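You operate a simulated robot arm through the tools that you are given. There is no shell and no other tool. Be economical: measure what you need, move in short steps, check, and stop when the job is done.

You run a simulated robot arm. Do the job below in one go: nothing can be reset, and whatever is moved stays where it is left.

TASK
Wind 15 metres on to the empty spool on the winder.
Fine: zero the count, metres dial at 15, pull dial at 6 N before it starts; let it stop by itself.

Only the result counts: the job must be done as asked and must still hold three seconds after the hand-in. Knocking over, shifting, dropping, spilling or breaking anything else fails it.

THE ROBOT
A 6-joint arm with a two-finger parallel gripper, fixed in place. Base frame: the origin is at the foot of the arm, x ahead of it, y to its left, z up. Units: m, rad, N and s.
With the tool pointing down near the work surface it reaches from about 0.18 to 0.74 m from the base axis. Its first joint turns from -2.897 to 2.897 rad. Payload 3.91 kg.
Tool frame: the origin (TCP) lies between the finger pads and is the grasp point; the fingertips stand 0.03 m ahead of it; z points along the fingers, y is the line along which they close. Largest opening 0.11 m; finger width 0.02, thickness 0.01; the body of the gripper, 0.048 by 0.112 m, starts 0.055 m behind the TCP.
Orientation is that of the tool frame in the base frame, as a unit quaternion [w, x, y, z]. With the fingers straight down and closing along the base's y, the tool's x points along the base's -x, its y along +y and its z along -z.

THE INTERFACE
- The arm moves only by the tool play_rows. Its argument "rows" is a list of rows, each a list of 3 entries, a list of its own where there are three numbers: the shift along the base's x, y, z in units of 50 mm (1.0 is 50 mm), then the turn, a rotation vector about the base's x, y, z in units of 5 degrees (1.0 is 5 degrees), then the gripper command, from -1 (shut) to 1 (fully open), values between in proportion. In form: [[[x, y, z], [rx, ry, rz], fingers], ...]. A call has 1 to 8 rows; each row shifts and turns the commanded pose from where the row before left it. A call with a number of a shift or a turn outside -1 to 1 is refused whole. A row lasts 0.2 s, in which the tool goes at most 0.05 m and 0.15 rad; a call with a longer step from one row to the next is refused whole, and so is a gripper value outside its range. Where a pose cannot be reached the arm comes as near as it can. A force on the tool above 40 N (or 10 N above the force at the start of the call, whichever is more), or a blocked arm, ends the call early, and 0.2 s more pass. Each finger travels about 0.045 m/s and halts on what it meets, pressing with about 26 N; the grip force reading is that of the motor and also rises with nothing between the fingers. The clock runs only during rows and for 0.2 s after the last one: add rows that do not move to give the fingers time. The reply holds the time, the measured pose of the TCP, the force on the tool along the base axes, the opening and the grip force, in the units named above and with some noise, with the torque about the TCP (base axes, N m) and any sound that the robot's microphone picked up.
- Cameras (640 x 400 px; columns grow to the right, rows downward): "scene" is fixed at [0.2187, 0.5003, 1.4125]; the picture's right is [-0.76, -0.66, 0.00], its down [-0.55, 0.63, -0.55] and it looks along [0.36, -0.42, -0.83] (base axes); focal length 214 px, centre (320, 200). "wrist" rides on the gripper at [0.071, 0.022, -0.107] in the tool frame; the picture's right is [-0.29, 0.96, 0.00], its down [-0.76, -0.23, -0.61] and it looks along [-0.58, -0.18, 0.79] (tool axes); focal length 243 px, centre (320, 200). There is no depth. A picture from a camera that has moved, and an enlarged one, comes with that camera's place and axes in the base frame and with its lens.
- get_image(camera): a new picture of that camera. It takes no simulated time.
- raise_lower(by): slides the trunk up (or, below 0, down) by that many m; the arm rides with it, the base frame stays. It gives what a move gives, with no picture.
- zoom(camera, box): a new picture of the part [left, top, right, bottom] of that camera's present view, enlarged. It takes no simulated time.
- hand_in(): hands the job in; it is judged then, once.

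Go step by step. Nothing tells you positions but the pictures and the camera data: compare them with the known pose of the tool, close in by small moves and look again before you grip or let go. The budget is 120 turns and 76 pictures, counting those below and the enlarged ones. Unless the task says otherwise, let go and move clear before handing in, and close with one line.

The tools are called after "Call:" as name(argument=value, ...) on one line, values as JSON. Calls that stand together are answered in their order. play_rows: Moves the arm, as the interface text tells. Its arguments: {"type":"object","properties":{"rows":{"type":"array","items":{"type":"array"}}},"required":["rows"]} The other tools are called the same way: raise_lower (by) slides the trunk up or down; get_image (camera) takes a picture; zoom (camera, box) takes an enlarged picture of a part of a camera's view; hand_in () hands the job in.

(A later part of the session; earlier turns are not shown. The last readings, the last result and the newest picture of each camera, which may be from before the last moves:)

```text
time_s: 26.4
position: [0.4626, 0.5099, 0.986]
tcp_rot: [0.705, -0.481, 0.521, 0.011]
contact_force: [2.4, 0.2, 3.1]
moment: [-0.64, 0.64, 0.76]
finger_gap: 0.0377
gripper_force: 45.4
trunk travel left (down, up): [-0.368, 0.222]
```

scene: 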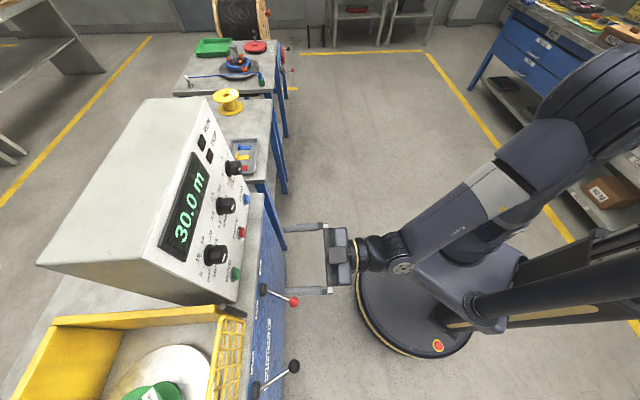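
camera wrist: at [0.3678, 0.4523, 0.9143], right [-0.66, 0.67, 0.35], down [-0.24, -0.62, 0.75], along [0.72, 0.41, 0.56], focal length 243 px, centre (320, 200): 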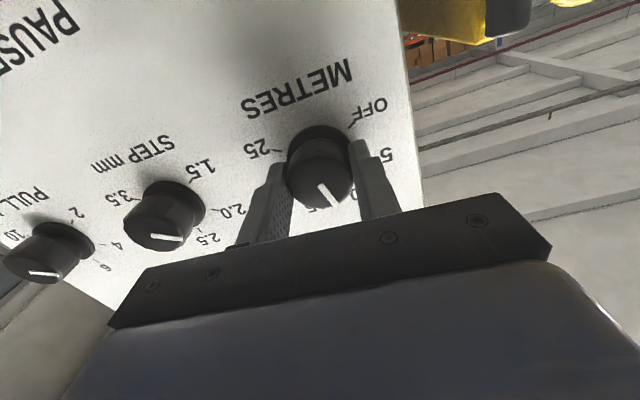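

Call:
play_rows(rows=[[[0, 0, 0], [0.72, 0.694, 0], -1], [[0, 0, 0], [0.72, 0.694, 0], -1], [[0, 0, 0], [0.72, 0.694, 0], -1], [[0, 0, 0], [0.72, 0.694, 0], -1], [[0, 0, 0], [0.72, 0.694, 0], -1], [[0, 0, 0], [0.72, 0.694, 0], -1], [[0, 0, 0], [0.72, 0.694, 0], -1], [[0, 0, 0], [0.58, 0.555, 0], -1]])

Call:
zoom(camera="wrist", box=[220, 80, 420, 225])

```text
time_s: 28.2
position: [0.4631, 0.5104, 0.986]
tcp_rot: [0.66, -0.28, 0.652, 0.248]
contact_force: [1.2, -0.5, 8.8]
moment: [-0.72, 0.76, 1.14]
finger_gap: 0.0378
gripper_force: 44.4
trunk travel left (down, up): [-0.368, 0.222]
```

```text
2.76 times, centred on (320, 152) of wrist
camera zoom: at [0.3731, 0.449, 0.9129], right [-0.67, 0.7, 0.25], down [-0.3, -0.56, 0.77], along [0.68, 0.44, 0.58], focal length 669 px, centre (320, 331)
```

zoom: 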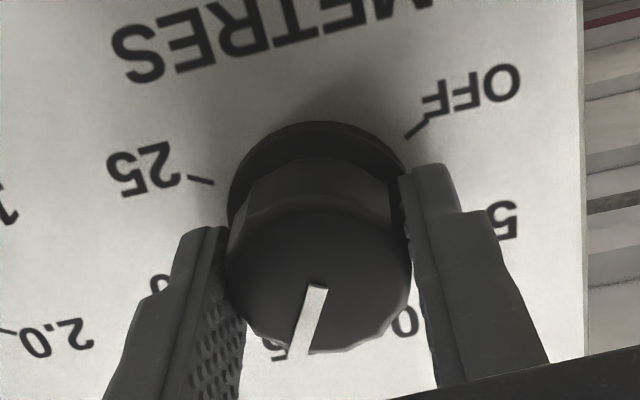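

Looks close to 15. Releasing and backing out to check.

Call:
play_rows(rows=[[[0, 0, 0], [0, 0, 0], 0.2], [[0, 0, 0], [0, 0, 0], 0.2], [[0, 0, 0], [0, 0, 0], 0.2], [[-0.4, -0.385, 0], [0, 0, 0], 0.2], [[-0.4, -0.385, 0], [0, 0, 0], 0.2], [[-0.4, -0.385, 0], [-0.72, -0.694, 0], 0.2], [[-0.4, -0.385, 0], [-0.72, -0.694, 0], 0.2], [[-0.4, -0.385, 0], [-0.72, -0.694, 0], 0.2]])

Call:
zoom(camera="wrist", box=[240, 50, 380, 150])

```text
time_s: 30.0
position: [0.3623, 0.414, 0.9844]
tcp_rot: [0.686, -0.363, 0.61, 0.158]
contact_force: [-0.3, -0.5, 0.0]
moment: [-0.01, 0.0, -0.01]
finger_gap: 0.0662
gripper_force: 0.1
trunk travel left (down, up): [-0.368, 0.222]
```

```text
4.00 times, centred on (310, 100) of wrist
camera zoom: at [0.2854, 0.3387, 0.9104], right [-0.69, 0.72, -0.01], down [-0.44, -0.41, 0.8], along [0.57, 0.56, 0.6], focal length 970 px, centre (360, 600)
```

zoom: 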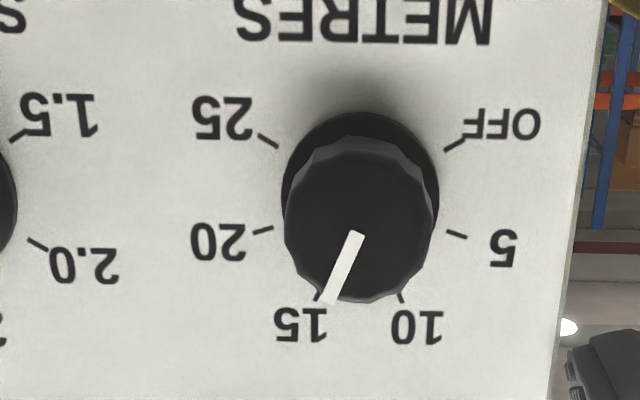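

METRES reads 15. Now sliding over to the PULL knob (~0.237 m to the right along the panel) while rolling back for the next turn.

Call:
play_rows(rows=[[[0.412, -0.425, 0], [-0.72, -0.694, 0], 0.2], [[0.412, -0.425, 0], [-0.72, -0.694, 0], 0.2], [[0.412, -0.425, 0], [-0.72, -0.694, 0], 0.2], [[0.412, -0.425, 0], [-0.72, -0.694, 0], 0.2], [[0.412, -0.425, 0], [-0.72, -0.694, 0], 0.2], [[0.412, -0.425, 0], [-0.72, -0.694, 0], 0.2], [[0.412, -0.425, 0], [-0.72, -0.694, 0], 0.2], [[0.412, -0.425, 0], [-0.72, -0.694, 0], 0.2]])

Call:
play_rows(rows=[[[0.2, 0.2, 0], [-0.72, -0.694, 0], 0.2], [[0.2, 0.2, 0], [0, 0, 0], 0.2], [[0.2, 0.2, 0], [0, 0, 0], 0.2], [[0, 0, 0], [0, 0, 0], 0.2]])

Call:
get_image(camera="wrist")

Call:
zoom(camera="scene", box=[180, 110, 340, 220])

```text
time_s: 31.8
position: [0.3758, 0.3698, 1.0228]
tcp_rot: [0.699, -0.546, 0.454, -0.093]
contact_force: [0.0, 0.2, 0.2]
moment: [0.03, 0.0, -0.01]
finger_gap: 0.0661
gripper_force: 0.0
out of reach, approached as far as the arm can: row 1, 2, 3, 4, 5, 6, 7, 8
trunk travel left (down, up): [-0.368, 0.222]
```

```text
time_s: 32.8
position: [0.3992, 0.4047, 1.0248]
tcp_rot: [0.695, -0.565, 0.428, -0.12]
contact_force: [-0.3, 0.1, -0.3]
moment: [-0.02, 0.03, -0.01]
finger_gap: 0.0659
gripper_force: 0.0
out of reach, approached as far as the arm can: row 1
trunk travel left (down, up): [-0.368, 0.222]
```

```text
28 pictures are left
camera wrist: at [0.3577, 0.2926, 0.9715], right [-0.48, 0.51, -0.72], down [-0.83, 0.0, 0.56], along [0.28, 0.86, 0.42], focal length 243 px, centre (320, 200)
```

wrist: 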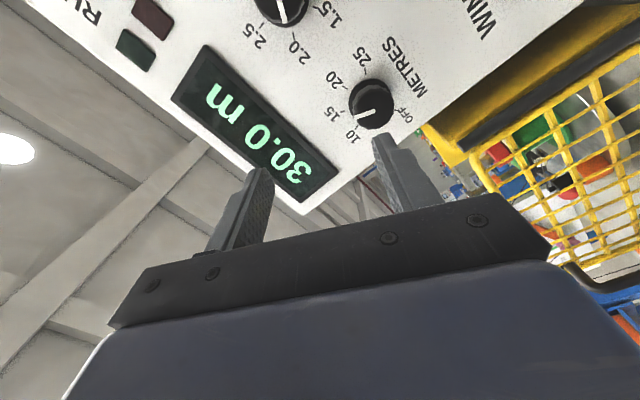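

```text
3.64 times, centred on (260, 165) of scene
camera zoom: at [0.2187, 0.5003, 1.4125], right [-0.76, -0.66, 0.0], down [-0.55, 0.63, -0.55], along [0.36, -0.42, -0.83], focal length 780 px, centre (538, 327)
```

zoom: 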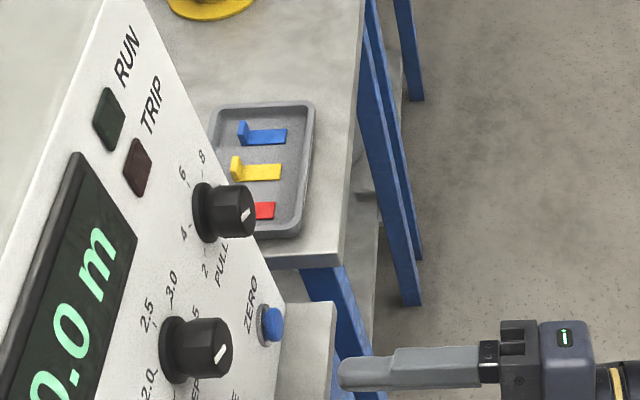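

The arm ran into a reach limit moving right at this trunk height. I'll raise the tool with the arm and drop the trunk to get a better elbow pose.

Call:
play_rows(rows=[[[-0.2, -0.2, 0.8], [0, 0, 0], 0.2], [[-0.2, -0.2, 0.8], [0, 0, 0], 0.2], [[0, 0, 0.8], [0, 0, 0], 0.2], [[0, 0, 0.8], [0, 0, 0], 0.2], [[0, 0, 0.8], [0, 0, 0], 0.2]])

Call:
raise_lower(by=-0.2)

Call:
play_rows(rows=[[[0.4, -0.4, 0], [0, 0, 0], 0.2], [[0.4, -0.4, 0], [0, 0, 0], 0.2], [[0.4, -0.4, 0], [0, 0, 0], 0.2], [[0.4, -0.4, 0], [0, 0, 0], 0.2]])

```text
time_s: 34.0
position: [0.3828, 0.3831, 1.2263]
tcp_rot: [0.696, -0.567, 0.425, -0.117]
contact_force: [0.0, -1.2, -1.5]
moment: [-0.02, -0.04, -0.03]
finger_gap: 0.066
gripper_force: 0.0
trunk travel left (down, up): [-0.368, 0.222]
```

```text
time_s: 36.1
position: [0.3846, 0.3819, 1.0268]
tcp_rot: [0.696, -0.567, 0.425, -0.117]
contact_force: [0.6, 0.3, 0.3]
moment: [-0.01, 0.01, 0.0]
finger_gap: 0.066
gripper_force: 0.1
trunk travel left (down, up): [-0.168, 0.422]
```

```text
time_s: 37.1
position: [0.4281, 0.3425, 1.0316]
tcp_rot: [0.693, -0.563, 0.433, -0.126]
contact_force: [-0.1, 1.2, -0.6]
moment: [0.02, 0.02, 0.02]
finger_gap: 0.066
gripper_force: 0.0
out of reach, approached as far as the arm can: row 2, 3, 4
trunk travel left (down, up): [-0.168, 0.422]
```

Call:
get_image(camera="scene")

```text
26 pictures are left
```

scene: 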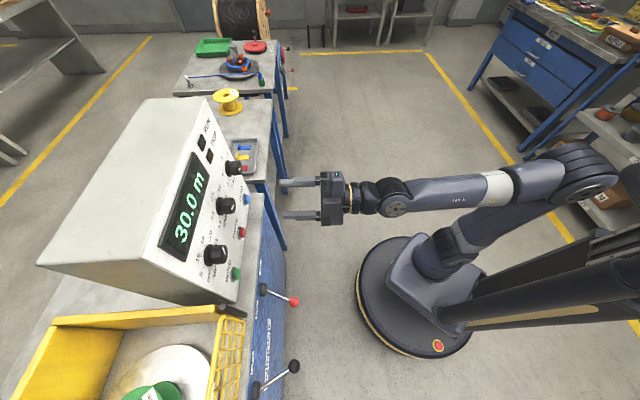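

The wrist is nearly straight with the forearm, hence the limit. Dropping the trunk the rest of the way while raising the tool should give the wrist a clear downward bend.

Call:
play_rows(rows=[[[-0.1, 0, 0.8], [0, 0, 0], 0.2], [[-0.1, 0, 0.8], [0, 0, 0], 0.2], [[0, 0, 0.8], [0, 0, 0], 0.2], [[0, 0, 0.6], [0, 0, 0], 0.2]])

Call:
raise_lower(by=-0.165)

Call:
play_rows(rows=[[[0.4, -0.4, 0], [0, 0, 0], 0.2], [[0.4, -0.4, 0], [0, 0, 0], 0.2], [[0.4, -0.4, 0], [0, 0, 0], 0.2], [[0.4, -0.4, 0], [0, 0, 0], 0.2]])

```text
time_s: 38.1
position: [0.4352, 0.3241, 1.1735]
tcp_rot: [0.696, -0.569, 0.422, -0.115]
contact_force: [-0.5, -0.5, -0.1]
moment: [-0.01, 0.02, -0.03]
finger_gap: 0.0656
gripper_force: 0.1
out of reach, approached as far as the arm can: row 2, 3, 4
trunk travel left (down, up): [-0.168, 0.422]
```

```text
time_s: 40.0
position: [0.4352, 0.3232, 1.0095]
tcp_rot: [0.697, -0.568, 0.423, -0.114]
contact_force: [0.0, -0.7, 0.2]
moment: [-0.01, -0.01, 0.0]
finger_gap: 0.066
gripper_force: 0.0
trunk travel left (down, up): [-0.003, 0.587]
```

```text
time_s: 41.0
position: [0.5143, 0.2433, 1.0093]
tcp_rot: [0.697, -0.568, 0.423, -0.115]
contact_force: [-0.6, 0.3, 0.2]
moment: [-0.01, 0.01, 0.01]
finger_gap: 0.0662
gripper_force: 0.0
trunk travel left (down, up): [-0.003, 0.587]
```

That worked. Closing in to a short standoff from the PULL knob.

Call:
play_rows(rows=[[[0.403, 0.303, -0.162], [0, 0, 0], 0.2], [[0.403, 0.303, -0.162], [0, 0, 0], 0.2], [[0.403, 0.303, -0.162], [0, 0, 0], 0.2], [[0, 0, 0], [0, 0, 0], 0.2]])

Call:
get_image(camera="wrist")

Call:
zoom(camera="scene", box=[180, 110, 340, 220])

```text
time_s: 42.0
position: [0.5745, 0.2891, 0.9862]
tcp_rot: [0.697, -0.568, 0.423, -0.115]
contact_force: [0.5, 0.3, 0.3]
moment: [-0.02, -0.02, -0.01]
finger_gap: 0.0656
gripper_force: 0.1
trunk travel left (down, up): [-0.003, 0.587]
```

```text
25 pictures are left
camera wrist: at [0.5348, 0.1757, 0.9323], right [-0.48, 0.5, -0.72], down [-0.83, -0.01, 0.55], along [0.27, 0.87, 0.42], focal length 243 px, centre (320, 200)
```

wrist: 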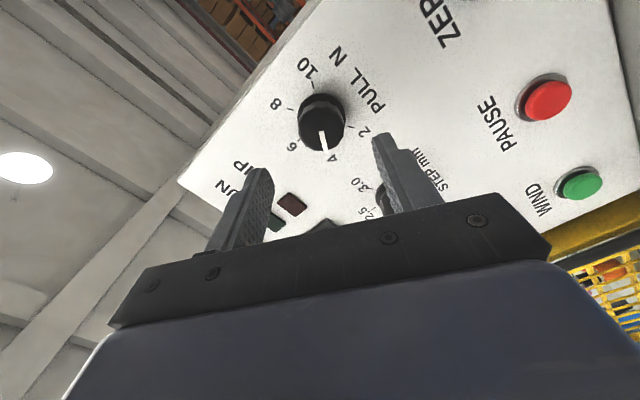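

```text
3.64 times, centred on (260, 165) of scene
camera zoom: at [0.2187, 0.5003, 1.4125], right [-0.76, -0.66, 0.0], down [-0.55, 0.63, -0.55], along [0.36, -0.42, -0.83], focal length 780 px, centre (538, 327)
```

zoom: 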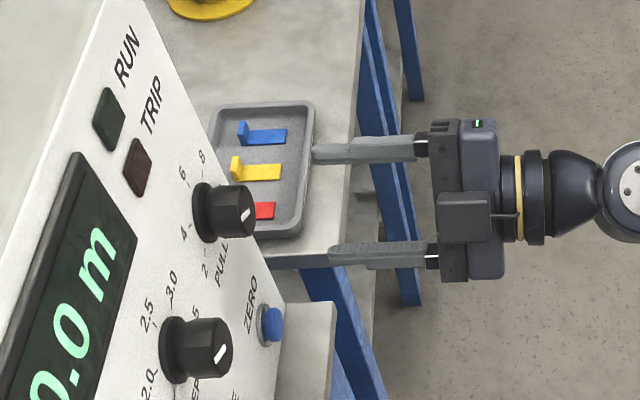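

Call:
play_rows(rows=[[[0.2675, 0.2545, -0.01], [0, 0, 0], 0.2], [[0.2675, 0.2545, -0.01], [0, 0, 0], 0.2], [[0.2675, 0.2545, -0.01], [0, 0, 0], 0.2], [[0.2675, 0.2545, -0.01], [0, 0, 0], 0.2], [[0, 0, 0], [0, 0, 0], 0.2]])

Call:
get_image(camera="wrist")

```text
time_s: 43.2
position: [0.6315, 0.3379, 0.9838]
tcp_rot: [0.697, -0.567, 0.423, -0.115]
contact_force: [0.3, -0.2, 0.1]
moment: [-0.01, 0.01, -0.05]
finger_gap: 0.066
gripper_force: 0.0
trunk travel left (down, up): [-0.003, 0.587]
```

```text
23 pictures are left
camera wrist: at [0.5911, 0.2253, 0.9309], right [-0.48, 0.5, -0.72], down [-0.83, -0.01, 0.55], along [0.27, 0.87, 0.42], focal length 243 px, centre (320, 200)
```

wrist: 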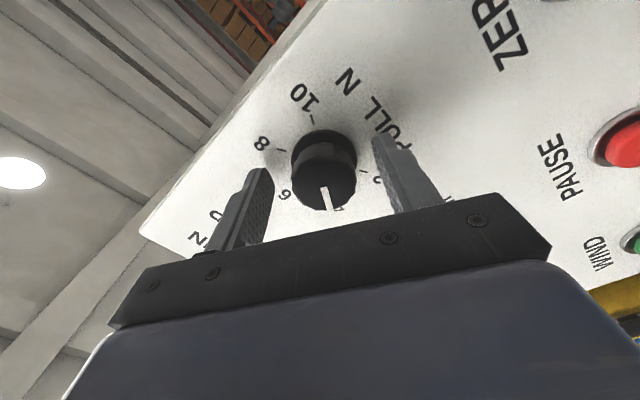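

Call:
play_rows(rows=[[[-0.05, 0.05, 0], [0, 0, 0], 0.2], [[0, 0, 0], [0, 0, 0], -1], [[0, 0, 0], [0, 0, 0], -1], [[0, 0, 0], [0, 0, 0], -1], [[0, 0, 0], [0, 0, 0], -1]])

Call:
play_rows(rows=[[[0, 0, 0], [0.72, 0.694, 0], -1], [[0, 0, 0], [0.72, 0.694, 0], -1], [[0, 0, 0], [0.72, 0.694, 0], -1], [[0, 0, 0], [0.72, 0.694, 0], -1], [[0, 0, 0], [0.72, 0.694, 0], -1], [[0, 0, 0], [0.72, 0.694, 0], -1], [[0, 0, 0], [0.72, 0.694, 0], -1], [[0, 0, 0], [0.72, 0.694, 0], -1]])

```text
time_s: 44.4
position: [0.6287, 0.3416, 0.9851]
tcp_rot: [0.698, -0.568, 0.422, -0.115]
contact_force: [8.4, 0.5, 11.2]
moment: [-0.63, 0.61, -0.1]
finger_gap: 0.0372
gripper_force: 45.6
trunk travel left (down, up): [-0.003, 0.587]
```

```text
time_s: 45.6
position: [0.6274, 0.3414, 0.9842]
tcp_rot: [0.708, -0.462, 0.533, 0.034]
contact_force: [14.6, 7.5, 8.0]
moment: [-0.56, 0.6, 0.44]
finger_gap: 0.0375
gripper_force: 45.3
trunk travel left (down, up): [-0.003, 0.587]
stopped in row 6: the force on the tool passed its limit at 41 N (the readings are from after the stop); the commanded pose is now the measured one
```

Partly turned, stopped by side load. The command was reset to the measured pose, so I'll nudge to relieve and continue in shorter steps.

Call:
play_rows(rows=[[[0.03, 0.0, 0.03], [0, 0, 0], -1], [[0, 0, 0], [0.72, 0.694, 0], -1], [[0, 0, 0], [0.72, 0.694, 0], -1], [[0, 0, 0], [0.72, 0.694, 0], -1]])

Call:
zoom(camera="wrist", box=[220, 80, 420, 225])

```text
time_s: 46.6
position: [0.6266, 0.3409, 0.9843]
tcp_rot: [0.695, -0.389, 0.591, 0.128]
contact_force: [-21.6, -11.0, -15.7]
moment: [-0.81, 0.78, 0.93]
finger_gap: 0.0376
gripper_force: 44.4
trunk travel left (down, up): [-0.003, 0.587]
```

```text
2.76 times, centred on (320, 152) of wrist
camera zoom: at [0.5563, 0.2606, 0.9092], right [-0.69, 0.72, -0.11], down [-0.5, -0.36, 0.79], along [0.53, 0.6, 0.6], focal length 669 px, centre (320, 331)
```

zoom: 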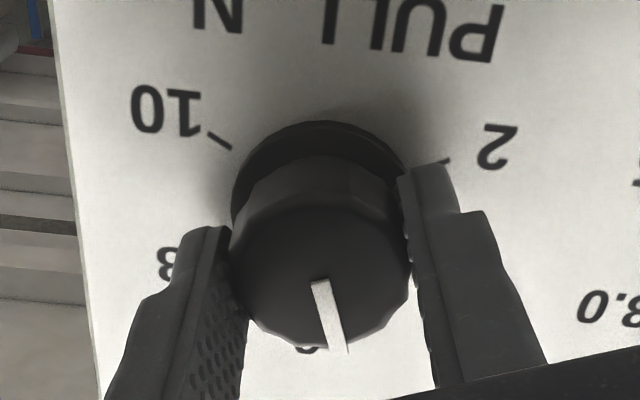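

About 20° short of 6. I'll undo the nudge and turn the remaining 20°.

Call:
play_rows(rows=[[[-0.03, -0.01, -0.03], [0, 0, 0], -1], [[0, 0, 0], [0.72, 0.694, 0], -1], [[0, 0, 0], [0.72, 0.694, 0], -1], [[0, 0, 0], [0.72, 0.694, 0], -1], [[0, 0, 0], [0.72, 0.694, 0], -1]])

Call:
zoom(camera="wrist", box=[220, 80, 420, 225])

```text
time_s: 47.9
position: [0.6285, 0.3413, 0.984]
tcp_rot: [0.663, -0.282, 0.648, 0.247]
contact_force: [14.0, 16.5, 6.2]
moment: [-0.12, 0.09, 0.94]
finger_gap: 0.0372
gripper_force: 45.2
trunk travel left (down, up): [-0.003, 0.587]
```

```text
2.76 times, centred on (320, 152) of wrist
camera zoom: at [0.5381, 0.2796, 0.9106], right [-0.67, 0.7, 0.24], down [-0.31, -0.56, 0.77], along [0.67, 0.44, 0.59], focal length 669 px, centre (320, 331)
```

zoom: 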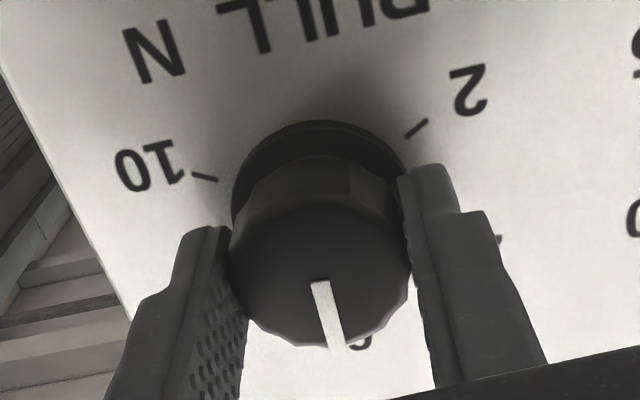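

Looks near 6. Releasing and backing out to check.

Call:
play_rows(rows=[[[0, 0, 0], [0, 0, 0], 0.2], [[0, 0, 0], [0, 0, 0], 0.2], [[0, 0, 0], [0, 0, 0], 0.2], [[-0.4, -0.385, 0], [0, 0, 0], 0.2], [[-0.4, -0.385, 0], [0, 0, 0], 0.2], [[-0.4, -0.385, 0], [-0.72, -0.694, 0], 0.2], [[-0.4, -0.385, 0], [-0.72, -0.694, 0], 0.2], [[-0.4, -0.385, 0], [-0.72, -0.694, 0], 0.2]])

Call:
get_image(camera="wrist")

Call:
zoom(camera="wrist", box=[240, 50, 380, 150])

```text
time_s: 49.6
position: [0.5275, 0.2447, 0.9848]
tcp_rot: [0.689, -0.364, 0.606, 0.159]
contact_force: [-0.5, 0.0, -0.2]
moment: [-0.01, 0.01, -0.02]
finger_gap: 0.066
gripper_force: 0.1
trunk travel left (down, up): [-0.003, 0.587]
```

```text
20 pictures are left
camera wrist: at [0.4514, 0.1681, 0.9092], right [-0.69, 0.72, -0.02], down [-0.45, -0.41, 0.79], along [0.56, 0.56, 0.61], focal length 243 px, centre (320, 200)
```

wrist: 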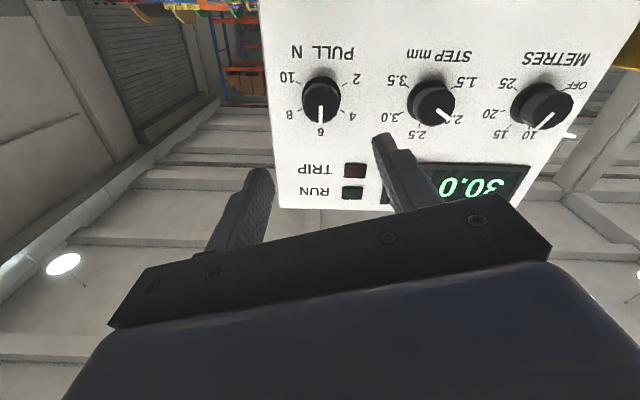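

```text
4.00 times, centred on (310, 100) of wrist
camera zoom: at [0.4514, 0.1681, 0.9092], right [-0.69, 0.72, -0.02], down [-0.45, -0.41, 0.79], along [0.56, 0.56, 0.61], focal length 970 px, centre (360, 600)
```

zoom: 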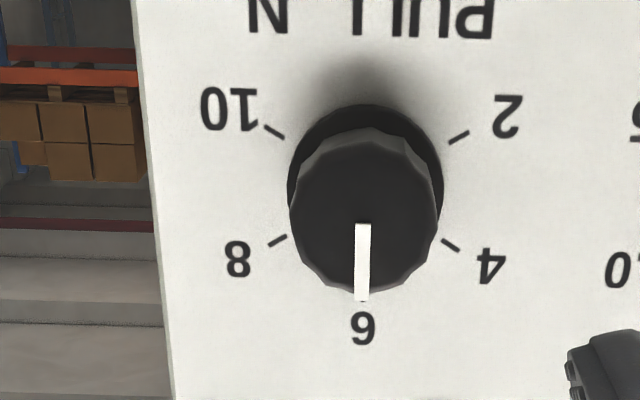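

PULL is exactly on 6. Next the ZERO button: close the fingers, pitch the tool ~30° down and move in front of it.

Call:
play_rows(rows=[[[0, 0, 0], [-0.695, 0.72, 0], -1], [[0.1, 0.1, -0.4], [-0.695, 0.72, 0], -1], [[0.1, 0.1, -0.5], [-0.695, 0.72, 0], -1], [[0.1, 0.1, -0.5], [-0.695, 0.72, 0], -1], [[0.1, 0.1, -0.5], [-0.695, 0.72, 0], -1], [[0.1, 0.1, -0.4], [-0.695, 0.72, 0], -1], [[0.1, 0.1, -0.2], [0, 0, 0], -1], [[0, 0, 0], [0, 0, 0], -1]])

Call:
get_image(camera="wrist")

Call:
zoom(camera="scene", box=[180, 140, 340, 250])

```text
time_s: 51.5
position: [0.5579, 0.2738, 0.8605]
tcp_rot: [0.487, -0.446, 0.742, 0.11]
contact_force: [-0.1, -0.6, -0.4]
moment: [0.01, -0.04, 0.03]
finger_gap: 0.0001
gripper_force: 26.0
trunk travel left (down, up): [-0.003, 0.587]
```

```text
18 pictures are left
camera wrist: at [0.4654, 0.1822, 0.8476], right [-0.7, 0.71, -0.02], down [-0.11, -0.08, 0.99], along [0.71, 0.7, 0.13], focal length 243 px, centre (320, 200)
```

wrist: 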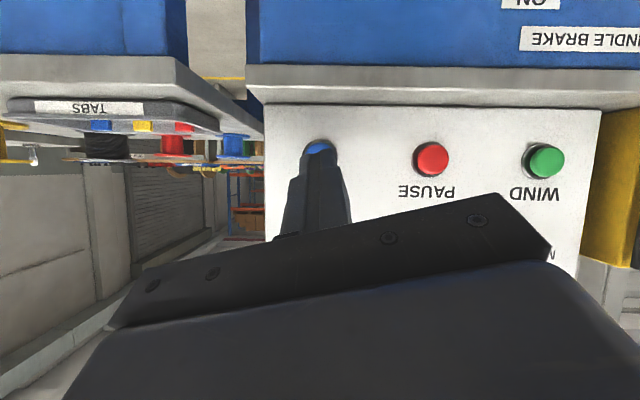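

```text
3.64 times, centred on (260, 195) of scene
camera zoom: at [0.2187, 0.5003, 1.4125], right [-0.76, -0.66, 0.0], down [-0.55, 0.63, -0.55], along [0.36, -0.42, -0.83], focal length 780 px, centre (538, 218)
```

zoom: 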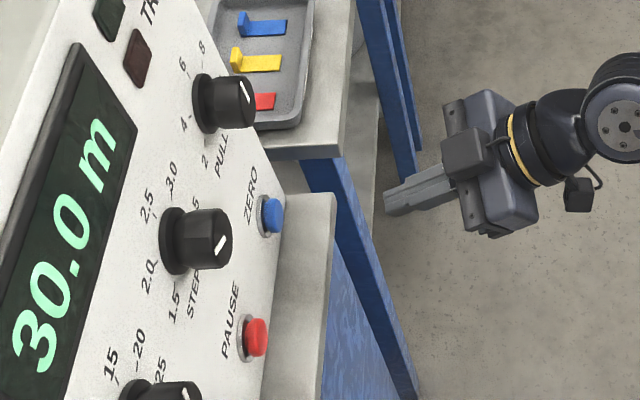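

ZERO is right ahead of the fingertips. Advancing close, then pressing in small steps.

Call:
play_rows(rows=[[[0.29, 0.272, -0.078], [0, 0, 0], -1], [[0.29, 0.272, -0.078], [0, 0, 0], -1], [[0.29, 0.272, -0.078], [0, 0, 0], -1], [[0.29, 0.272, -0.078], [0, 0, 0], -1], [[0, 0, 0], [0, 0, 0], -1]])

Call:
zoom(camera="wrist", box=[240, 80, 400, 200])

Call:
zoom(camera="scene", box=[200, 160, 300, 230])

```text
time_s: 52.6
position: [0.616, 0.3292, 0.8439]
tcp_rot: [0.488, -0.446, 0.742, 0.111]
contact_force: [0.5, -0.5, 0.2]
moment: [-0.01, -0.02, 0.0]
finger_gap: 0.0
gripper_force: 25.6
trunk travel left (down, up): [-0.003, 0.587]
```

```text
3.33 times, centred on (320, 140) of wrist
camera zoom: at [0.5228, 0.2371, 0.8312], right [-0.7, 0.71, -0.02], down [-0.11, -0.08, 0.99], along [0.71, 0.7, 0.13], focal length 809 px, centre (320, 400)
```

zoom: 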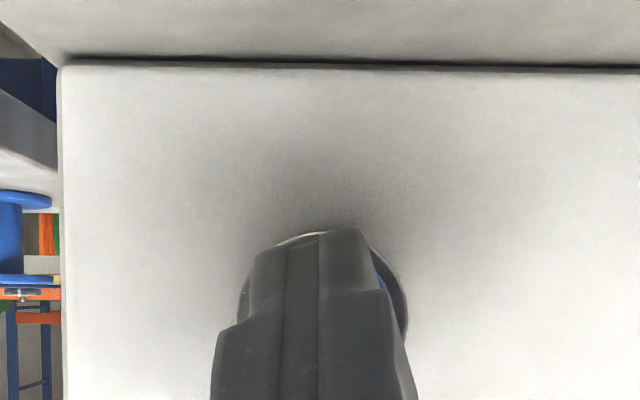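

```text
5.71 times, centred on (250, 195) of scene
camera zoom: at [0.2187, 0.5003, 1.4125], right [-0.76, -0.66, 0.0], down [-0.55, 0.63, -0.55], along [0.36, -0.42, -0.83], focal length 1226 px, centre (720, 229)
```

zoom: 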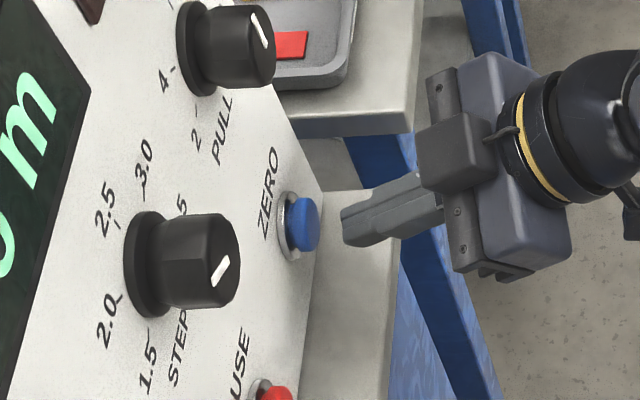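

Call:
play_rows(rows=[[[0.058, 0.056, 0.1], [0, 0, 0], -1], [[0.058, 0.056, 0], [0, 0, 0], -1], [[0.058, 0.056, 0], [0, 0, 0], -1], [[0.058, 0.056, 0], [0, 0, 0], -1], [[0.058, 0.056, 0], [0, 0, 0], -1]])

Call:
zoom(camera="scene", box=[150, 140, 300, 260])

```text
time_s: 53.9
position: [0.6281, 0.3426, 0.8494]
tcp_rot: [0.487, -0.447, 0.742, 0.112]
contact_force: [-8.6, -5.9, -1.9]
moment: [-0.07, 0.09, 0.02]
finger_gap: 0.0001
gripper_force: 25.4
trunk travel left (down, up): [-0.003, 0.587]
heard: click
```

```text
3.33 times, centred on (225, 200) of scene
camera zoom: at [0.2187, 0.5003, 1.4125], right [-0.76, -0.66, 0.0], down [-0.55, 0.63, -0.55], along [0.36, -0.42, -0.83], focal length 715 px, centre (637, 200)
```

zoom: 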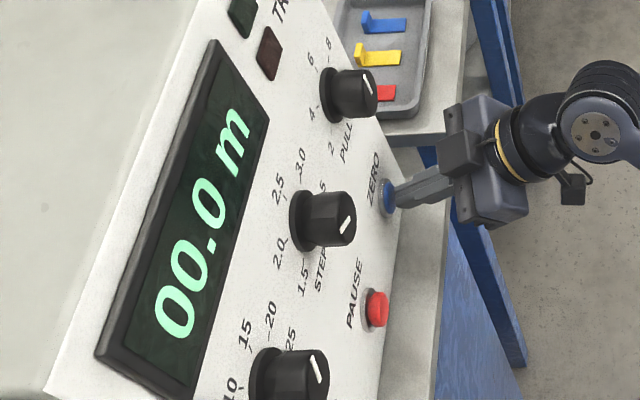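

The count reads 00.0. Backing off and sliding left to the WIND button.

Call:
play_rows(rows=[[[-0.43, -0.42, 0], [0, 0, 0], -1], [[-0.43, -0.42, 0], [0, 0, 0], -1], [[-0.547, 0.567, 0], [0, 0, 0], -1], [[-0.547, 0.567, 0], [0, 0, 0], -1], [[-0.547, 0.567, 0], [0, 0, 0], -1], [[-0.547, 0.567, 0], [0, 0, 0], -1], [[-0.547, 0.567, 0], [0, 0, 0], -1], [[-0.547, 0.567, 0], [0, 0, 0], -1]])

Call:
get_image(camera="wrist")

Call:
zoom(camera="scene", box=[170, 210, 320, 320])

```text
time_s: 55.6
position: [0.4964, 0.3566, 0.805]
tcp_rot: [0.49, -0.451, 0.735, 0.127]
contact_force: [0.2, 0.1, -0.2]
moment: [-0.02, 0.0, -0.01]
finger_gap: 0.0
gripper_force: 26.3
out of reach, approached as far as the arm can: row 4, 5, 6, 7, 8
trunk travel left (down, up): [-0.003, 0.587]
```

```text
13 pictures are left
camera wrist: at [0.4066, 0.2629, 0.7907], right [-0.72, 0.69, 0.0], down [-0.1, -0.1, 0.99], along [0.69, 0.71, 0.14], focal length 243 px, centre (320, 200)
```

wrist: 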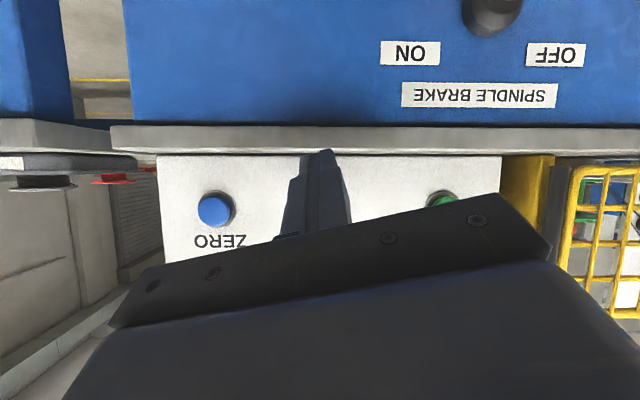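

```text
3.64 times, centred on (245, 265) of scene
camera zoom: at [0.2187, 0.5003, 1.4125], right [-0.76, -0.66, 0.0], down [-0.55, 0.63, -0.55], along [0.36, -0.42, -0.83], focal length 780 px, centre (593, -36)
```

zoom: 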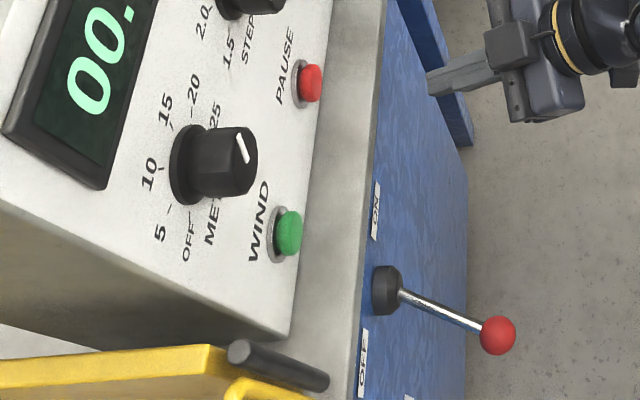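

The arm hit a reach limit on the way left because it was too far back. I'll go nearer the panel, back up to button height, then slide left.

Call:
play_rows(rows=[[[0, 0, 0.45], [0, 0, 0], -1], [[0.4, 0.38, 0.45], [0, 0, 0], -1], [[0.4, 0.38, 0], [0, 0, 0], -1], [[-0.45, 0.467, 0], [0, 0, 0], -1], [[-0.45, 0.467, 0], [0, 0, 0], -1], [[-0.45, 0.467, 0], [0, 0, 0], -1]])

```text
time_s: 57.0
position: [0.5268, 0.3699, 0.8121]
tcp_rot: [0.489, -0.451, 0.736, 0.125]
contact_force: [1.0, -0.3, -0.2]
moment: [-0.03, 0.02, 0.02]
finger_gap: 0.0
gripper_force: 26.0
out of reach, approached as far as the arm can: row 1, 2, 3, 4, 5, 6
trunk travel left (down, up): [-0.003, 0.587]
```

Call:
play_rows(rows=[[[0, 0, 0.8], [0, 0, 0], -1], [[-0.3, -0.3, 0.8], [0, 0, 0], -1], [[-0.3, -0.3, 0.8], [0, 0, 0], -1], [[-0.3, -0.3, 0.8], [0, 0, 0], -1], [[-0.3, -0.3, 0.8], [0, 0, 0], -1]])

Call:
play_rows(rows=[[[-0.5, 0.5, 0], [0, 0, 0], -1], [[-0.5, 0.5, 0], [0, 0, 0], -1], [[-0.5, 0.5, 0], [0, 0, 0], -1], [[-0.5, 0.5, 0], [0, 0, 0], -1]])

```text
time_s: 58.2
position: [0.4842, 0.2753, 1.0026]
tcp_rot: [0.487, -0.447, 0.741, 0.115]
contact_force: [-0.4, -0.7, 0.0]
moment: [0.01, -0.04, 0.01]
finger_gap: 0.0
gripper_force: 26.0
out of reach, approached as far as the arm can: row 1, 2, 3, 5
trunk travel left (down, up): [-0.003, 0.587]
```

```text
time_s: 59.2
position: [0.4439, 0.2657, 0.9847]
tcp_rot: [0.488, -0.45, 0.738, 0.122]
contact_force: [0.7, 0.0, -0.1]
moment: [0.01, 0.0, 0.0]
finger_gap: 0.0001
gripper_force: 26.8
out of reach, approached as far as the arm can: row 1, 2, 3, 4
trunk travel left (down, up): [-0.003, 0.587]
```

I'll return the wrist to the natural tool-down posture, which unwinds it, and then re-approach from the left side.

Call:
play_rows(rows=[[[0, 0, 0], [-0.695, 0.72, 0], -1], [[0, 0, 0], [-0.695, 0.72, 0], -1], [[0, 0, 0], [-0.695, 0.72, 0], -1], [[0, 0, 0], [-0.695, 0.72, 0], -1], [[0, 0, 0.2], [-0.695, 0.72, 0], -1], [[0, 0, 0.2], [-0.695, 0.72, 0], -1], [[0, 0, 0.2], [-0.695, 0.72, 0], -1], [[0, 0, 0.2], [-0.695, 0.72, 0], -1]])

Call:
play_rows(rows=[[[-0.4, 0.4, 0.2], [-0.695, 0.72, 0], -1], [[-0.4, 0.4, 0.2], [-0.695, 0.72, 0], -1], [[-0.4, 0.4, 0], [-0.695, 0.72, 0], -1], [[-0.4, 0.4, 0], [-0.695, 0.72, 0], -1]])

```text
time_s: 61.0
position: [0.4926, 0.1978, 0.9838]
tcp_rot: [0.28, -0.495, 0.819, 0.071]
contact_force: [0.4, 0.4, -0.5]
moment: [0.02, -0.01, 0.01]
finger_gap: 0.0002
gripper_force: 26.2
out of reach, approached as far as the arm can: row 1, 2, 3, 4, 5, 6, 7, 8
trunk travel left (down, up): [-0.003, 0.587]
```

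```text
time_s: 62.0
position: [0.5093, 0.2577, 0.9303]
tcp_rot: [0.22, -0.507, 0.827, 0.102]
contact_force: [0.0, -1.0, -0.3]
moment: [0.02, 0.02, -0.02]
finger_gap: 0.0
gripper_force: 25.9
out of reach, approached as far as the arm can: row 1, 2, 3, 4
trunk travel left (down, up): [-0.003, 0.587]
```

Call:
raise_lower(by=0.3)

Call:
play_rows(rows=[[[-0.4, 0, -0.6], [0, 0, 0], -1], [[-0.4, 0, -0.6], [0, 0, 0], -1], [[-0.4, 0, -0.6], [0, 0, 0], -1], [[-0.4, 0.2, -0.6], [0, 0, 0], -1], [[-0.4, 0.4, 0], [0, 0, 0], -1], [[-0.4, 0.4, 0], [0, 0, 0], -1]])

Call:
get_image(camera="scene")

```text
time_s: 65.0
position: [0.5089, 0.2576, 1.2288]
tcp_rot: [0.221, -0.507, 0.827, 0.101]
contact_force: [0.3, 0.1, -0.1]
moment: [-0.02, -0.04, 0.02]
finger_gap: 0.0
gripper_force: 26.5
trunk travel left (down, up): [-0.303, 0.287]
```

```text
time_s: 66.5
position: [0.4213, 0.2402, 1.106]
tcp_rot: [0.223, -0.509, 0.822, 0.121]
contact_force: [-0.4, -0.2, -0.6]
moment: [-0.01, 0.03, 0.02]
finger_gap: 0.0
gripper_force: 26.1
out of reach, approached as far as the arm can: row 1, 2, 3, 4, 5, 6
trunk travel left (down, up): [-0.303, 0.287]
```

```text
11 pictures are left
```

scene: 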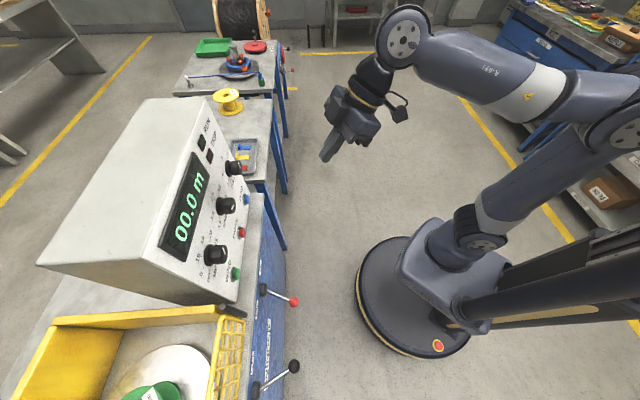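

The block follows the tool's roll (last joint near its limit), so I'll roll the tool anticlockwise about its own axis, then move left.

Call:
play_rows(rows=[[[0, 0, 0], [-0.243, -0.426, 0.87], -1], [[0, 0, 0], [-0.243, -0.426, 0.87], -1], [[0, 0, 0], [-0.243, -0.426, 0.87], -1], [[0, 0, 0], [-0.243, -0.426, 0.87], -1], [[0, 0, 0], [-0.243, -0.426, 0.87], -1], [[0, 0, 0], [-0.243, -0.426, 0.87], -1], [[0, 0, 0], [-0.243, -0.426, 0.87], -1], [[0, 0, 0], [-0.243, -0.426, 0.87], -1]])

Call:
play_rows(rows=[[[-0.4, 0.4, 0], [0, 0, 0], -1], [[-0.4, 0.4, 0], [0, 0, 0], -1], [[-0.4, 0.4, 0], [0, 0, 0], -1]])

```text
time_s: 68.2
position: [0.4335, 0.217, 1.1047]
tcp_rot: [-0.258, 0.756, -0.602, -0.019]
contact_force: [0.1, 0.5, -0.1]
moment: [0.02, 0.02, 0.0]
finger_gap: 0.0
gripper_force: 26.4
out of reach, approached as far as the arm can: row 1, 2, 3
trunk travel left (down, up): [-0.303, 0.287]
```

```text
time_s: 69.0
position: [0.3945, 0.2348, 1.0958]
tcp_rot: [-0.263, 0.756, -0.598, -0.034]
contact_force: [0.4, -0.7, 0.0]
moment: [0.0, 0.03, 0.0]
finger_gap: 0.0
gripper_force: 26.1
out of reach, approached as far as the arm can: row 1, 2, 3
trunk travel left (down, up): [-0.303, 0.287]
```

Still blocked, so the forearm roll is probably wound the wrong way round. I'll unwind it with a circular motion of the pointing direction: first left and level, then up, then right, then down.

Call:
play_rows(rows=[[[0, 0, 0.1], [0.906, -0.423, 0], -1], [[0, 0, 0.1], [0.906, -0.423, 0], -1], [[0, 0, 0.1], [0.906, -0.423, 0], -1], [[0, 0, 0.1], [0.906, -0.423, 0], -1], [[0, 0, 0], [0.906, -0.423, 0], -1], [[0, 0, 0], [0.906, -0.423, 0], -1], [[0, 0, 0], [0.906, -0.423, 0], -1], [[0, 0, 0], [0.906, -0.423, 0], -1]])

Call:
play_rows(rows=[[[0, 0, 0], [0.906, -0.423, 0], -1], [[0, 0, 0], [0.906, -0.423, 0], -1], [[0, 0, 0], [0.906, -0.423, 0], -1], [[0, 0, 0], [0.906, -0.423, 0], -1], [[0, 0, 0], [0.906, -0.423, 0], -1], [[0, 0, 0], [0.906, -0.423, 0], -1], [[0, 0, 0], [0.906, -0.423, 0], -1], [[0, 0, 0], [0.906, -0.423, 0], -1]])

```text
time_s: 70.8
position: [0.3953, 0.2346, 1.117]
tcp_rot: [-0.562, 0.633, -0.523, -0.096]
contact_force: [-0.3, 0.1, 0.3]
moment: [-0.02, 0.0, 0.02]
finger_gap: 0.0002
gripper_force: 25.8
trunk travel left (down, up): [-0.303, 0.287]
```

```text
time_s: 72.7
position: [0.3944, 0.2334, 1.1169]
tcp_rot: [0.801, -0.434, 0.381, 0.16]
contact_force: [0.0, 0.0, -0.2]
moment: [0.0, 0.01, -0.01]
finger_gap: 0.0
gripper_force: 26.4
trunk travel left (down, up): [-0.303, 0.287]
```

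Free movement. Now swinging the pointing direction to the right.

Call:
play_rows(rows=[[[0, 0, 0], [0, 0, -1], -1], [[0, 0, 0], [0, 0, -1], -1], [[0, 0, 0], [0, 0, -1], -1], [[0, 0, 0], [0, 0, -1], -1], [[0, 0, 0], [0, 0, -1], -1], [[0, 0, 0], [0, 0, -1], -1], [[0, 0, 0], [0, 0, -1], -1], [[0, 0, 0], [0, 0, -1], -1]])

Call:
play_rows(rows=[[[0, 0, 0], [0, 0, -1], -1], [[0, 0, 0], [0, 0, -1], -1], [[0, 0, 0], [0, 0, -1], -1], [[0, 0, 0], [0, 0, -1], -1], [[0, 0, 0], [0, 0, -1], -1]])

```text
time_s: 74.5
position: [0.3944, 0.2349, 1.1169]
tcp_rot: [0.806, -0.279, 0.507, -0.123]
contact_force: [-0.5, 0.2, 0.0]
moment: [-0.02, 0.04, -0.01]
finger_gap: 0.0
gripper_force: 26.1
trunk travel left (down, up): [-0.303, 0.287]
```

```text
time_s: 75.7
position: [0.3935, 0.2342, 1.1169]
tcp_rot: [0.761, -0.161, 0.555, -0.295]
contact_force: [0.5, 0.2, -0.4]
moment: [-0.01, 0.0, 0.05]
finger_gap: 0.0002
gripper_force: 25.6
trunk travel left (down, up): [-0.303, 0.287]
```

Call:
play_rows(rows=[[[0, 0, 0], [0.087, 0.99, 0], -1], [[0, 0, 0], [0.087, 0.99, 0], -1], [[0, 0, 0], [0.087, 0.99, 0], -1], [[0, 0, 0], [0.087, 0.99, 0], -1], [[0, 0, 0], [0.087, 0.99, 0], -1], [[0, 0, 0], [0.087, 0.99, 0], -1], [[0, 0, 0], [0.087, 0.99, 0], -1], [[0, 0, 0], [0.087, 0.99, 0], -1]])

Call:
play_rows(rows=[[[0, 0, 0], [0.087, 0.99, 0], -1], [[0, 0, 0], [0.087, 0.99, 0], -1], [[0, 0, 0], [0.087, 0.99, 0], -1], [[0, 0, 0], [0.087, 0.99, 0], -1], [[0, 0, 0], [0.087, 0.99, 0], -1], [[0, 0, 0], [0.087, 0.99, 0], -1], [[0, 0, 0], [0.087, 0.99, 0], -1], [[0, 0, 0], [0.087, 0.99, 0], -1]])

```text
time_s: 77.5
position: [0.3942, 0.2349, 1.1168]
tcp_rot: [0.532, -0.23, 0.789, -0.206]
contact_force: [-0.5, -0.6, -0.1]
moment: [0.02, 0.0, 0.01]
finger_gap: 0.0
gripper_force: 26.3
trunk travel left (down, up): [-0.303, 0.287]
```

```text
time_s: 79.2
position: [0.3946, 0.235, 1.1173]
tcp_rot: [0.239, -0.27, 0.928, -0.093]
contact_force: [0.3, 0.2, 0.3]
moment: [0.03, 0.04, 0.0]
finger_gap: 0.0
gripper_force: 26.5
trunk travel left (down, up): [-0.303, 0.287]
```

Unwound: the tool is pointing down freely again. Now yawing back to face the panel and moving towards the WIND button.

Call:
play_rows(rows=[[[0.0125, 0.5, -0.28], [0, 0, 1], -1], [[0.0125, 0.5, -0.28], [0, 0, 1], -1], [[0.0125, 0.5, -0.28], [0, 0, 1], -1], [[0.0125, 0.5, -0.28], [0, 0, 1], -1], [[0.0125, 0.5, -0.28], [0, 0, 1], -1], [[0.0125, 0.5, -0.28], [0, 0, 1], -1], [[0.0125, 0.5, -0.28], [0, 0, 1], -1], [[0.0125, 0.5, -0.28], [0, 0, 1], -1]])

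Call:
play_rows(rows=[[[0, 0, -0.4], [0, 0, 1], -1], [[0, 0, -0.4], [0, 0, 1], -1], [[0, 0, -0.4], [0.695, -0.72, 0], -1], [[0, 0, -0.4], [0.695, -0.72, 0], -1], [[0, 0, -0.4], [0.695, -0.72, 0], -1], [[0, 0, -0.4], [0.695, -0.72, 0], -1], [[0, 0, -0.4], [0.695, -0.72, 0], -1], [[0, 0, 0], [0.695, -0.72, 0], -1]])

Call:
get_image(camera="wrist")

```text
time_s: 81.0
position: [0.2875, 0.478, 0.9492]
tcp_rot: [0.263, -0.565, 0.782, -0.008]
contact_force: [-0.1, -0.4, 0.6]
moment: [0.03, -0.03, 0.04]
finger_gap: 0.0
gripper_force: 25.6
out of reach, approached as far as the arm can: row 3, 4, 5, 6, 7, 8
trunk travel left (down, up): [-0.303, 0.287]
```

```text
time_s: 82.8
position: [0.2375, 0.4829, 0.7818]
tcp_rot: [0.498, -0.573, 0.65, 0.03]
contact_force: [0.3, 0.4, -0.4]
moment: [0.0, 0.0, 0.02]
finger_gap: 0.0
gripper_force: 26.0
out of reach, approached as far as the arm can: row 1, 2
trunk travel left (down, up): [-0.303, 0.287]
```

```text
10 pictures are left
camera wrist: at [0.1654, 0.3734, 0.7744], right [-0.79, 0.54, -0.31], down [-0.31, 0.09, 0.95], along [0.54, 0.84, 0.09], focal length 243 px, centre (320, 200)
```

wrist: 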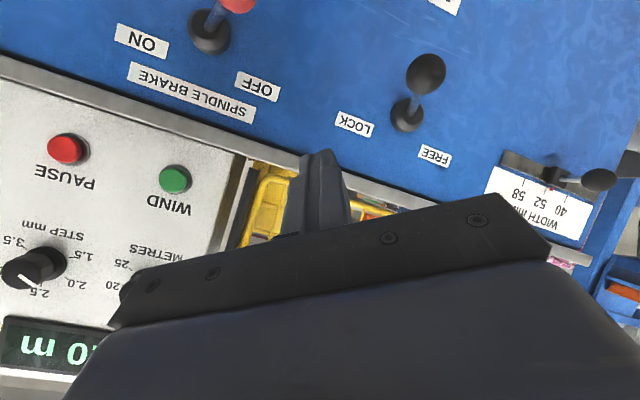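

I've drifted left of the target, though the orientation is right (45°, 30° down). Raising clear of the levers first, then moving right towards WIND.

Call:
play_rows(rows=[[[0, 0, 0.7], [0, 0, 0], -1], [[0, 0, 0.7], [0, 0, 0], -1], [[0, 0, 0.3], [0, 0, 0], -1]])

Call:
play_rows(rows=[[[0.5, -0.03, 0], [0, 0, 0], -1], [[0.5, -0.03, 0], [0, 0, 0], -1], [[0.5, -0.03, 0], [0, 0, 0], -1]])

```text
time_s: 83.7
position: [0.239, 0.4817, 0.8669]
tcp_rot: [0.498, -0.572, 0.651, 0.029]
contact_force: [-0.4, -0.4, -0.2]
moment: [0.0, 0.02, 0.0]
finger_gap: 0.0
gripper_force: 25.9
trunk travel left (down, up): [-0.303, 0.287]
```

```text
time_s: 84.5
position: [0.314, 0.4769, 0.8661]
tcp_rot: [0.498, -0.572, 0.651, 0.029]
contact_force: [-0.8, 0.5, -1.1]
moment: [0.02, -0.01, 0.0]
finger_gap: 0.0001
gripper_force: 25.9
trunk travel left (down, up): [-0.303, 0.287]
```

Moving freely now. Continuing to the standoff in front of WIND.

Call:
play_rows(rows=[[[0.5, -0.05, -0.1], [0, 0, 0], -1], [[0.5, -0.05, -0.1], [0, 0, 0], -1], [[0.5, -0.05, -0.1], [0, 0, 0], -1], [[0.5, -0.05, -0.05], [0, 0, 0], -1], [[0, 0, 0], [0, 0, 0], -1]])

Call:
get_image(camera="wrist")

```text
time_s: 85.7
position: [0.4137, 0.4665, 0.8501]
tcp_rot: [0.497, -0.573, 0.65, 0.03]
contact_force: [0.3, 0.5, -0.8]
moment: [0.0, -0.02, 0.03]
finger_gap: 0.0002
gripper_force: 26.1
trunk travel left (down, up): [-0.303, 0.287]
```

```text
9 pictures are left
camera wrist: at [0.3413, 0.3575, 0.8426], right [-0.79, 0.54, -0.31], down [-0.31, 0.1, 0.95], along [0.54, 0.84, 0.09], focal length 243 px, centre (320, 200)
```

wrist: 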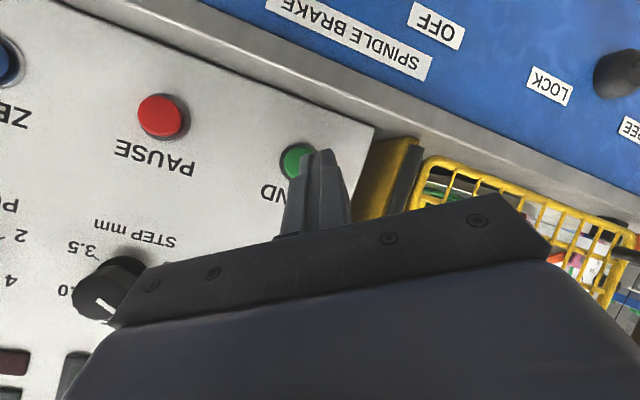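

WIND triangulates to (0.485, 0.530, 0.835). Advancing and pressing in small steps.

Call:
play_rows(rows=[[[0.26, 0.22, -0.02], [0, 0, 0], -1], [[0.26, 0.22, -0.02], [0, 0, 0], -1], [[0.26, 0.22, -0.02], [0, 0, 0], -1], [[0.08, 0.075, 0], [0, 0, 0], -1], [[0.058, 0.056, 0], [0, 0, 0], -1], [[0.058, 0.056, 0], [0, 0, 0], -1], [[0.058, 0.056, 0], [0, 0, 0], -1]])

```text
time_s: 87.3
position: [0.4617, 0.5114, 0.8468]
tcp_rot: [0.496, -0.573, 0.651, 0.029]
contact_force: [-24.9, -27.0, 8.9]
moment: [0.1, -0.12, -0.14]
finger_gap: 0.0001
gripper_force: 26.0
trunk travel left (down, up): [-0.303, 0.287]
heard: click
stopped in row 7: the force on the tool passed its limit at 41 N (the readings are from after the stop); the commanded pose is now the measured one
```

Click heard. Backing straight off and checking the panel.

Call:
play_rows(rows=[[[-0.4, -0.385, 0], [0, 0, 0], -1], [[-0.5, -0.48, 0], [0, 0, 0], -1], [[0, 0, 0], [0, 0, 0], -1]])

Call:
zoom(camera="scene", box=[100, 110, 340, 400])

```text
time_s: 88.1
position: [0.4194, 0.4706, 0.8435]
tcp_rot: [0.496, -0.574, 0.651, 0.028]
contact_force: [0.6, 0.0, 0.2]
moment: [-0.01, -0.01, 0.0]
finger_gap: 0.0
gripper_force: 26.3
trunk travel left (down, up): [-0.303, 0.287]
```

```text
1.38 times, centred on (220, 255) of scene
camera zoom: at [0.2187, 0.5003, 1.4125], right [-0.76, -0.66, 0.0], down [-0.55, 0.63, -0.55], along [0.36, -0.42, -0.83], focal length 296 px, centre (458, 124)
```

zoom: 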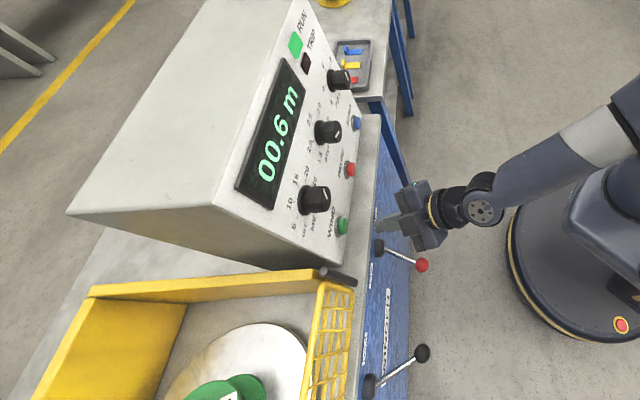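

RUN is lit and the count is at 0.6 m. I'll move a bit clear and wait for it to stop by itself.

Call:
play_rows(rows=[[[-0.4, -0.4, 0.4], [0, 0, 0], -1], [[0, 0, 0], [0, 0, 0], -1], [[0, 0, 0], [0, 0, 0], -1], [[0, 0, 0], [0, 0, 0], -1], [[0, 0, 0], [0, 0, 0], -1], [[0, 0, 0], [0, 0, 0], -1], [[0, 0, 0], [0, 0, 0], -1], [[0, 0, 0], [0, 0, 0], -1]])

Call:
play_rows(rows=[[[0, 0, 0], [0, 0, 0], -1], [[0, 0, 0], [0, 0, 0], -1], [[0, 0, 0], [0, 0, 0], -1], [[0, 0, 0], [0, 0, 0], -1], [[0, 0, 0], [0, 0, 0], -1], [[0, 0, 0], [0, 0, 0], -1], [[0, 0, 0], [0, 0, 0], -1], [[0, 0, 0], [0, 0, 0], -1]])

Call:
play_rows(rows=[[[0, 0, 0], [0, 0, 0], -1], [[0, 0, 0], [0, 0, 0], -1], [[0, 0, 0], [0, 0, 0], -1], [[0, 0, 0], [0, 0, 0], -1], [[0, 0, 0], [0, 0, 0], -1], [[0, 0, 0], [0, 0, 0], -1], [[0, 0, 0], [0, 0, 0], -1], [[0, 0, 0], [0, 0, 0], -1]])

Call:
zoom(camera="scene", box=[100, 110, 340, 400])

```text
time_s: 89.9
position: [0.3999, 0.4493, 0.8641]
tcp_rot: [0.495, -0.574, 0.651, 0.029]
contact_force: [0.0, -0.2, -0.3]
moment: [0.02, 0.01, -0.06]
finger_gap: 0.0002
gripper_force: 25.9
trunk travel left (down, up): [-0.303, 0.287]
```

```text
time_s: 91.7
position: [0.3995, 0.4483, 0.8651]
tcp_rot: [0.495, -0.574, 0.651, 0.03]
contact_force: [0.2, -0.5, -0.1]
moment: [0.01, 0.01, -0.01]
finger_gap: 0.0002
gripper_force: 25.9
trunk travel left (down, up): [-0.303, 0.287]
```

```text
time_s: 93.5
position: [0.3994, 0.4496, 0.8651]
tcp_rot: [0.496, -0.574, 0.651, 0.03]
contact_force: [0.3, -0.8, 0.0]
moment: [-0.01, 0.0, 0.05]
finger_gap: 0.0003
gripper_force: 26.2
trunk travel left (down, up): [-0.303, 0.287]
```

```text
1.38 times, centred on (220, 255) of scene
camera zoom: at [0.2187, 0.5003, 1.4125], right [-0.76, -0.66, 0.0], down [-0.55, 0.63, -0.55], along [0.36, -0.42, -0.83], focal length 296 px, centre (458, 124)
```

zoom: 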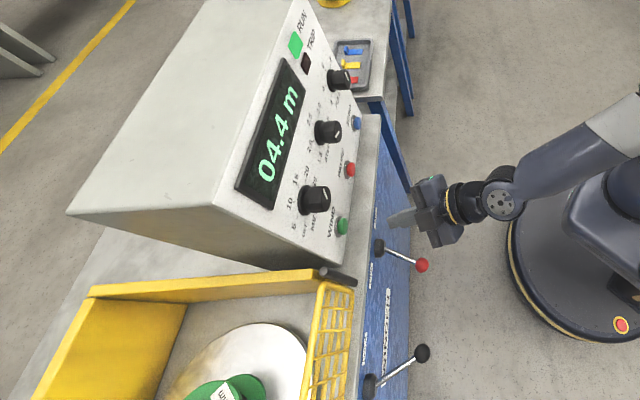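

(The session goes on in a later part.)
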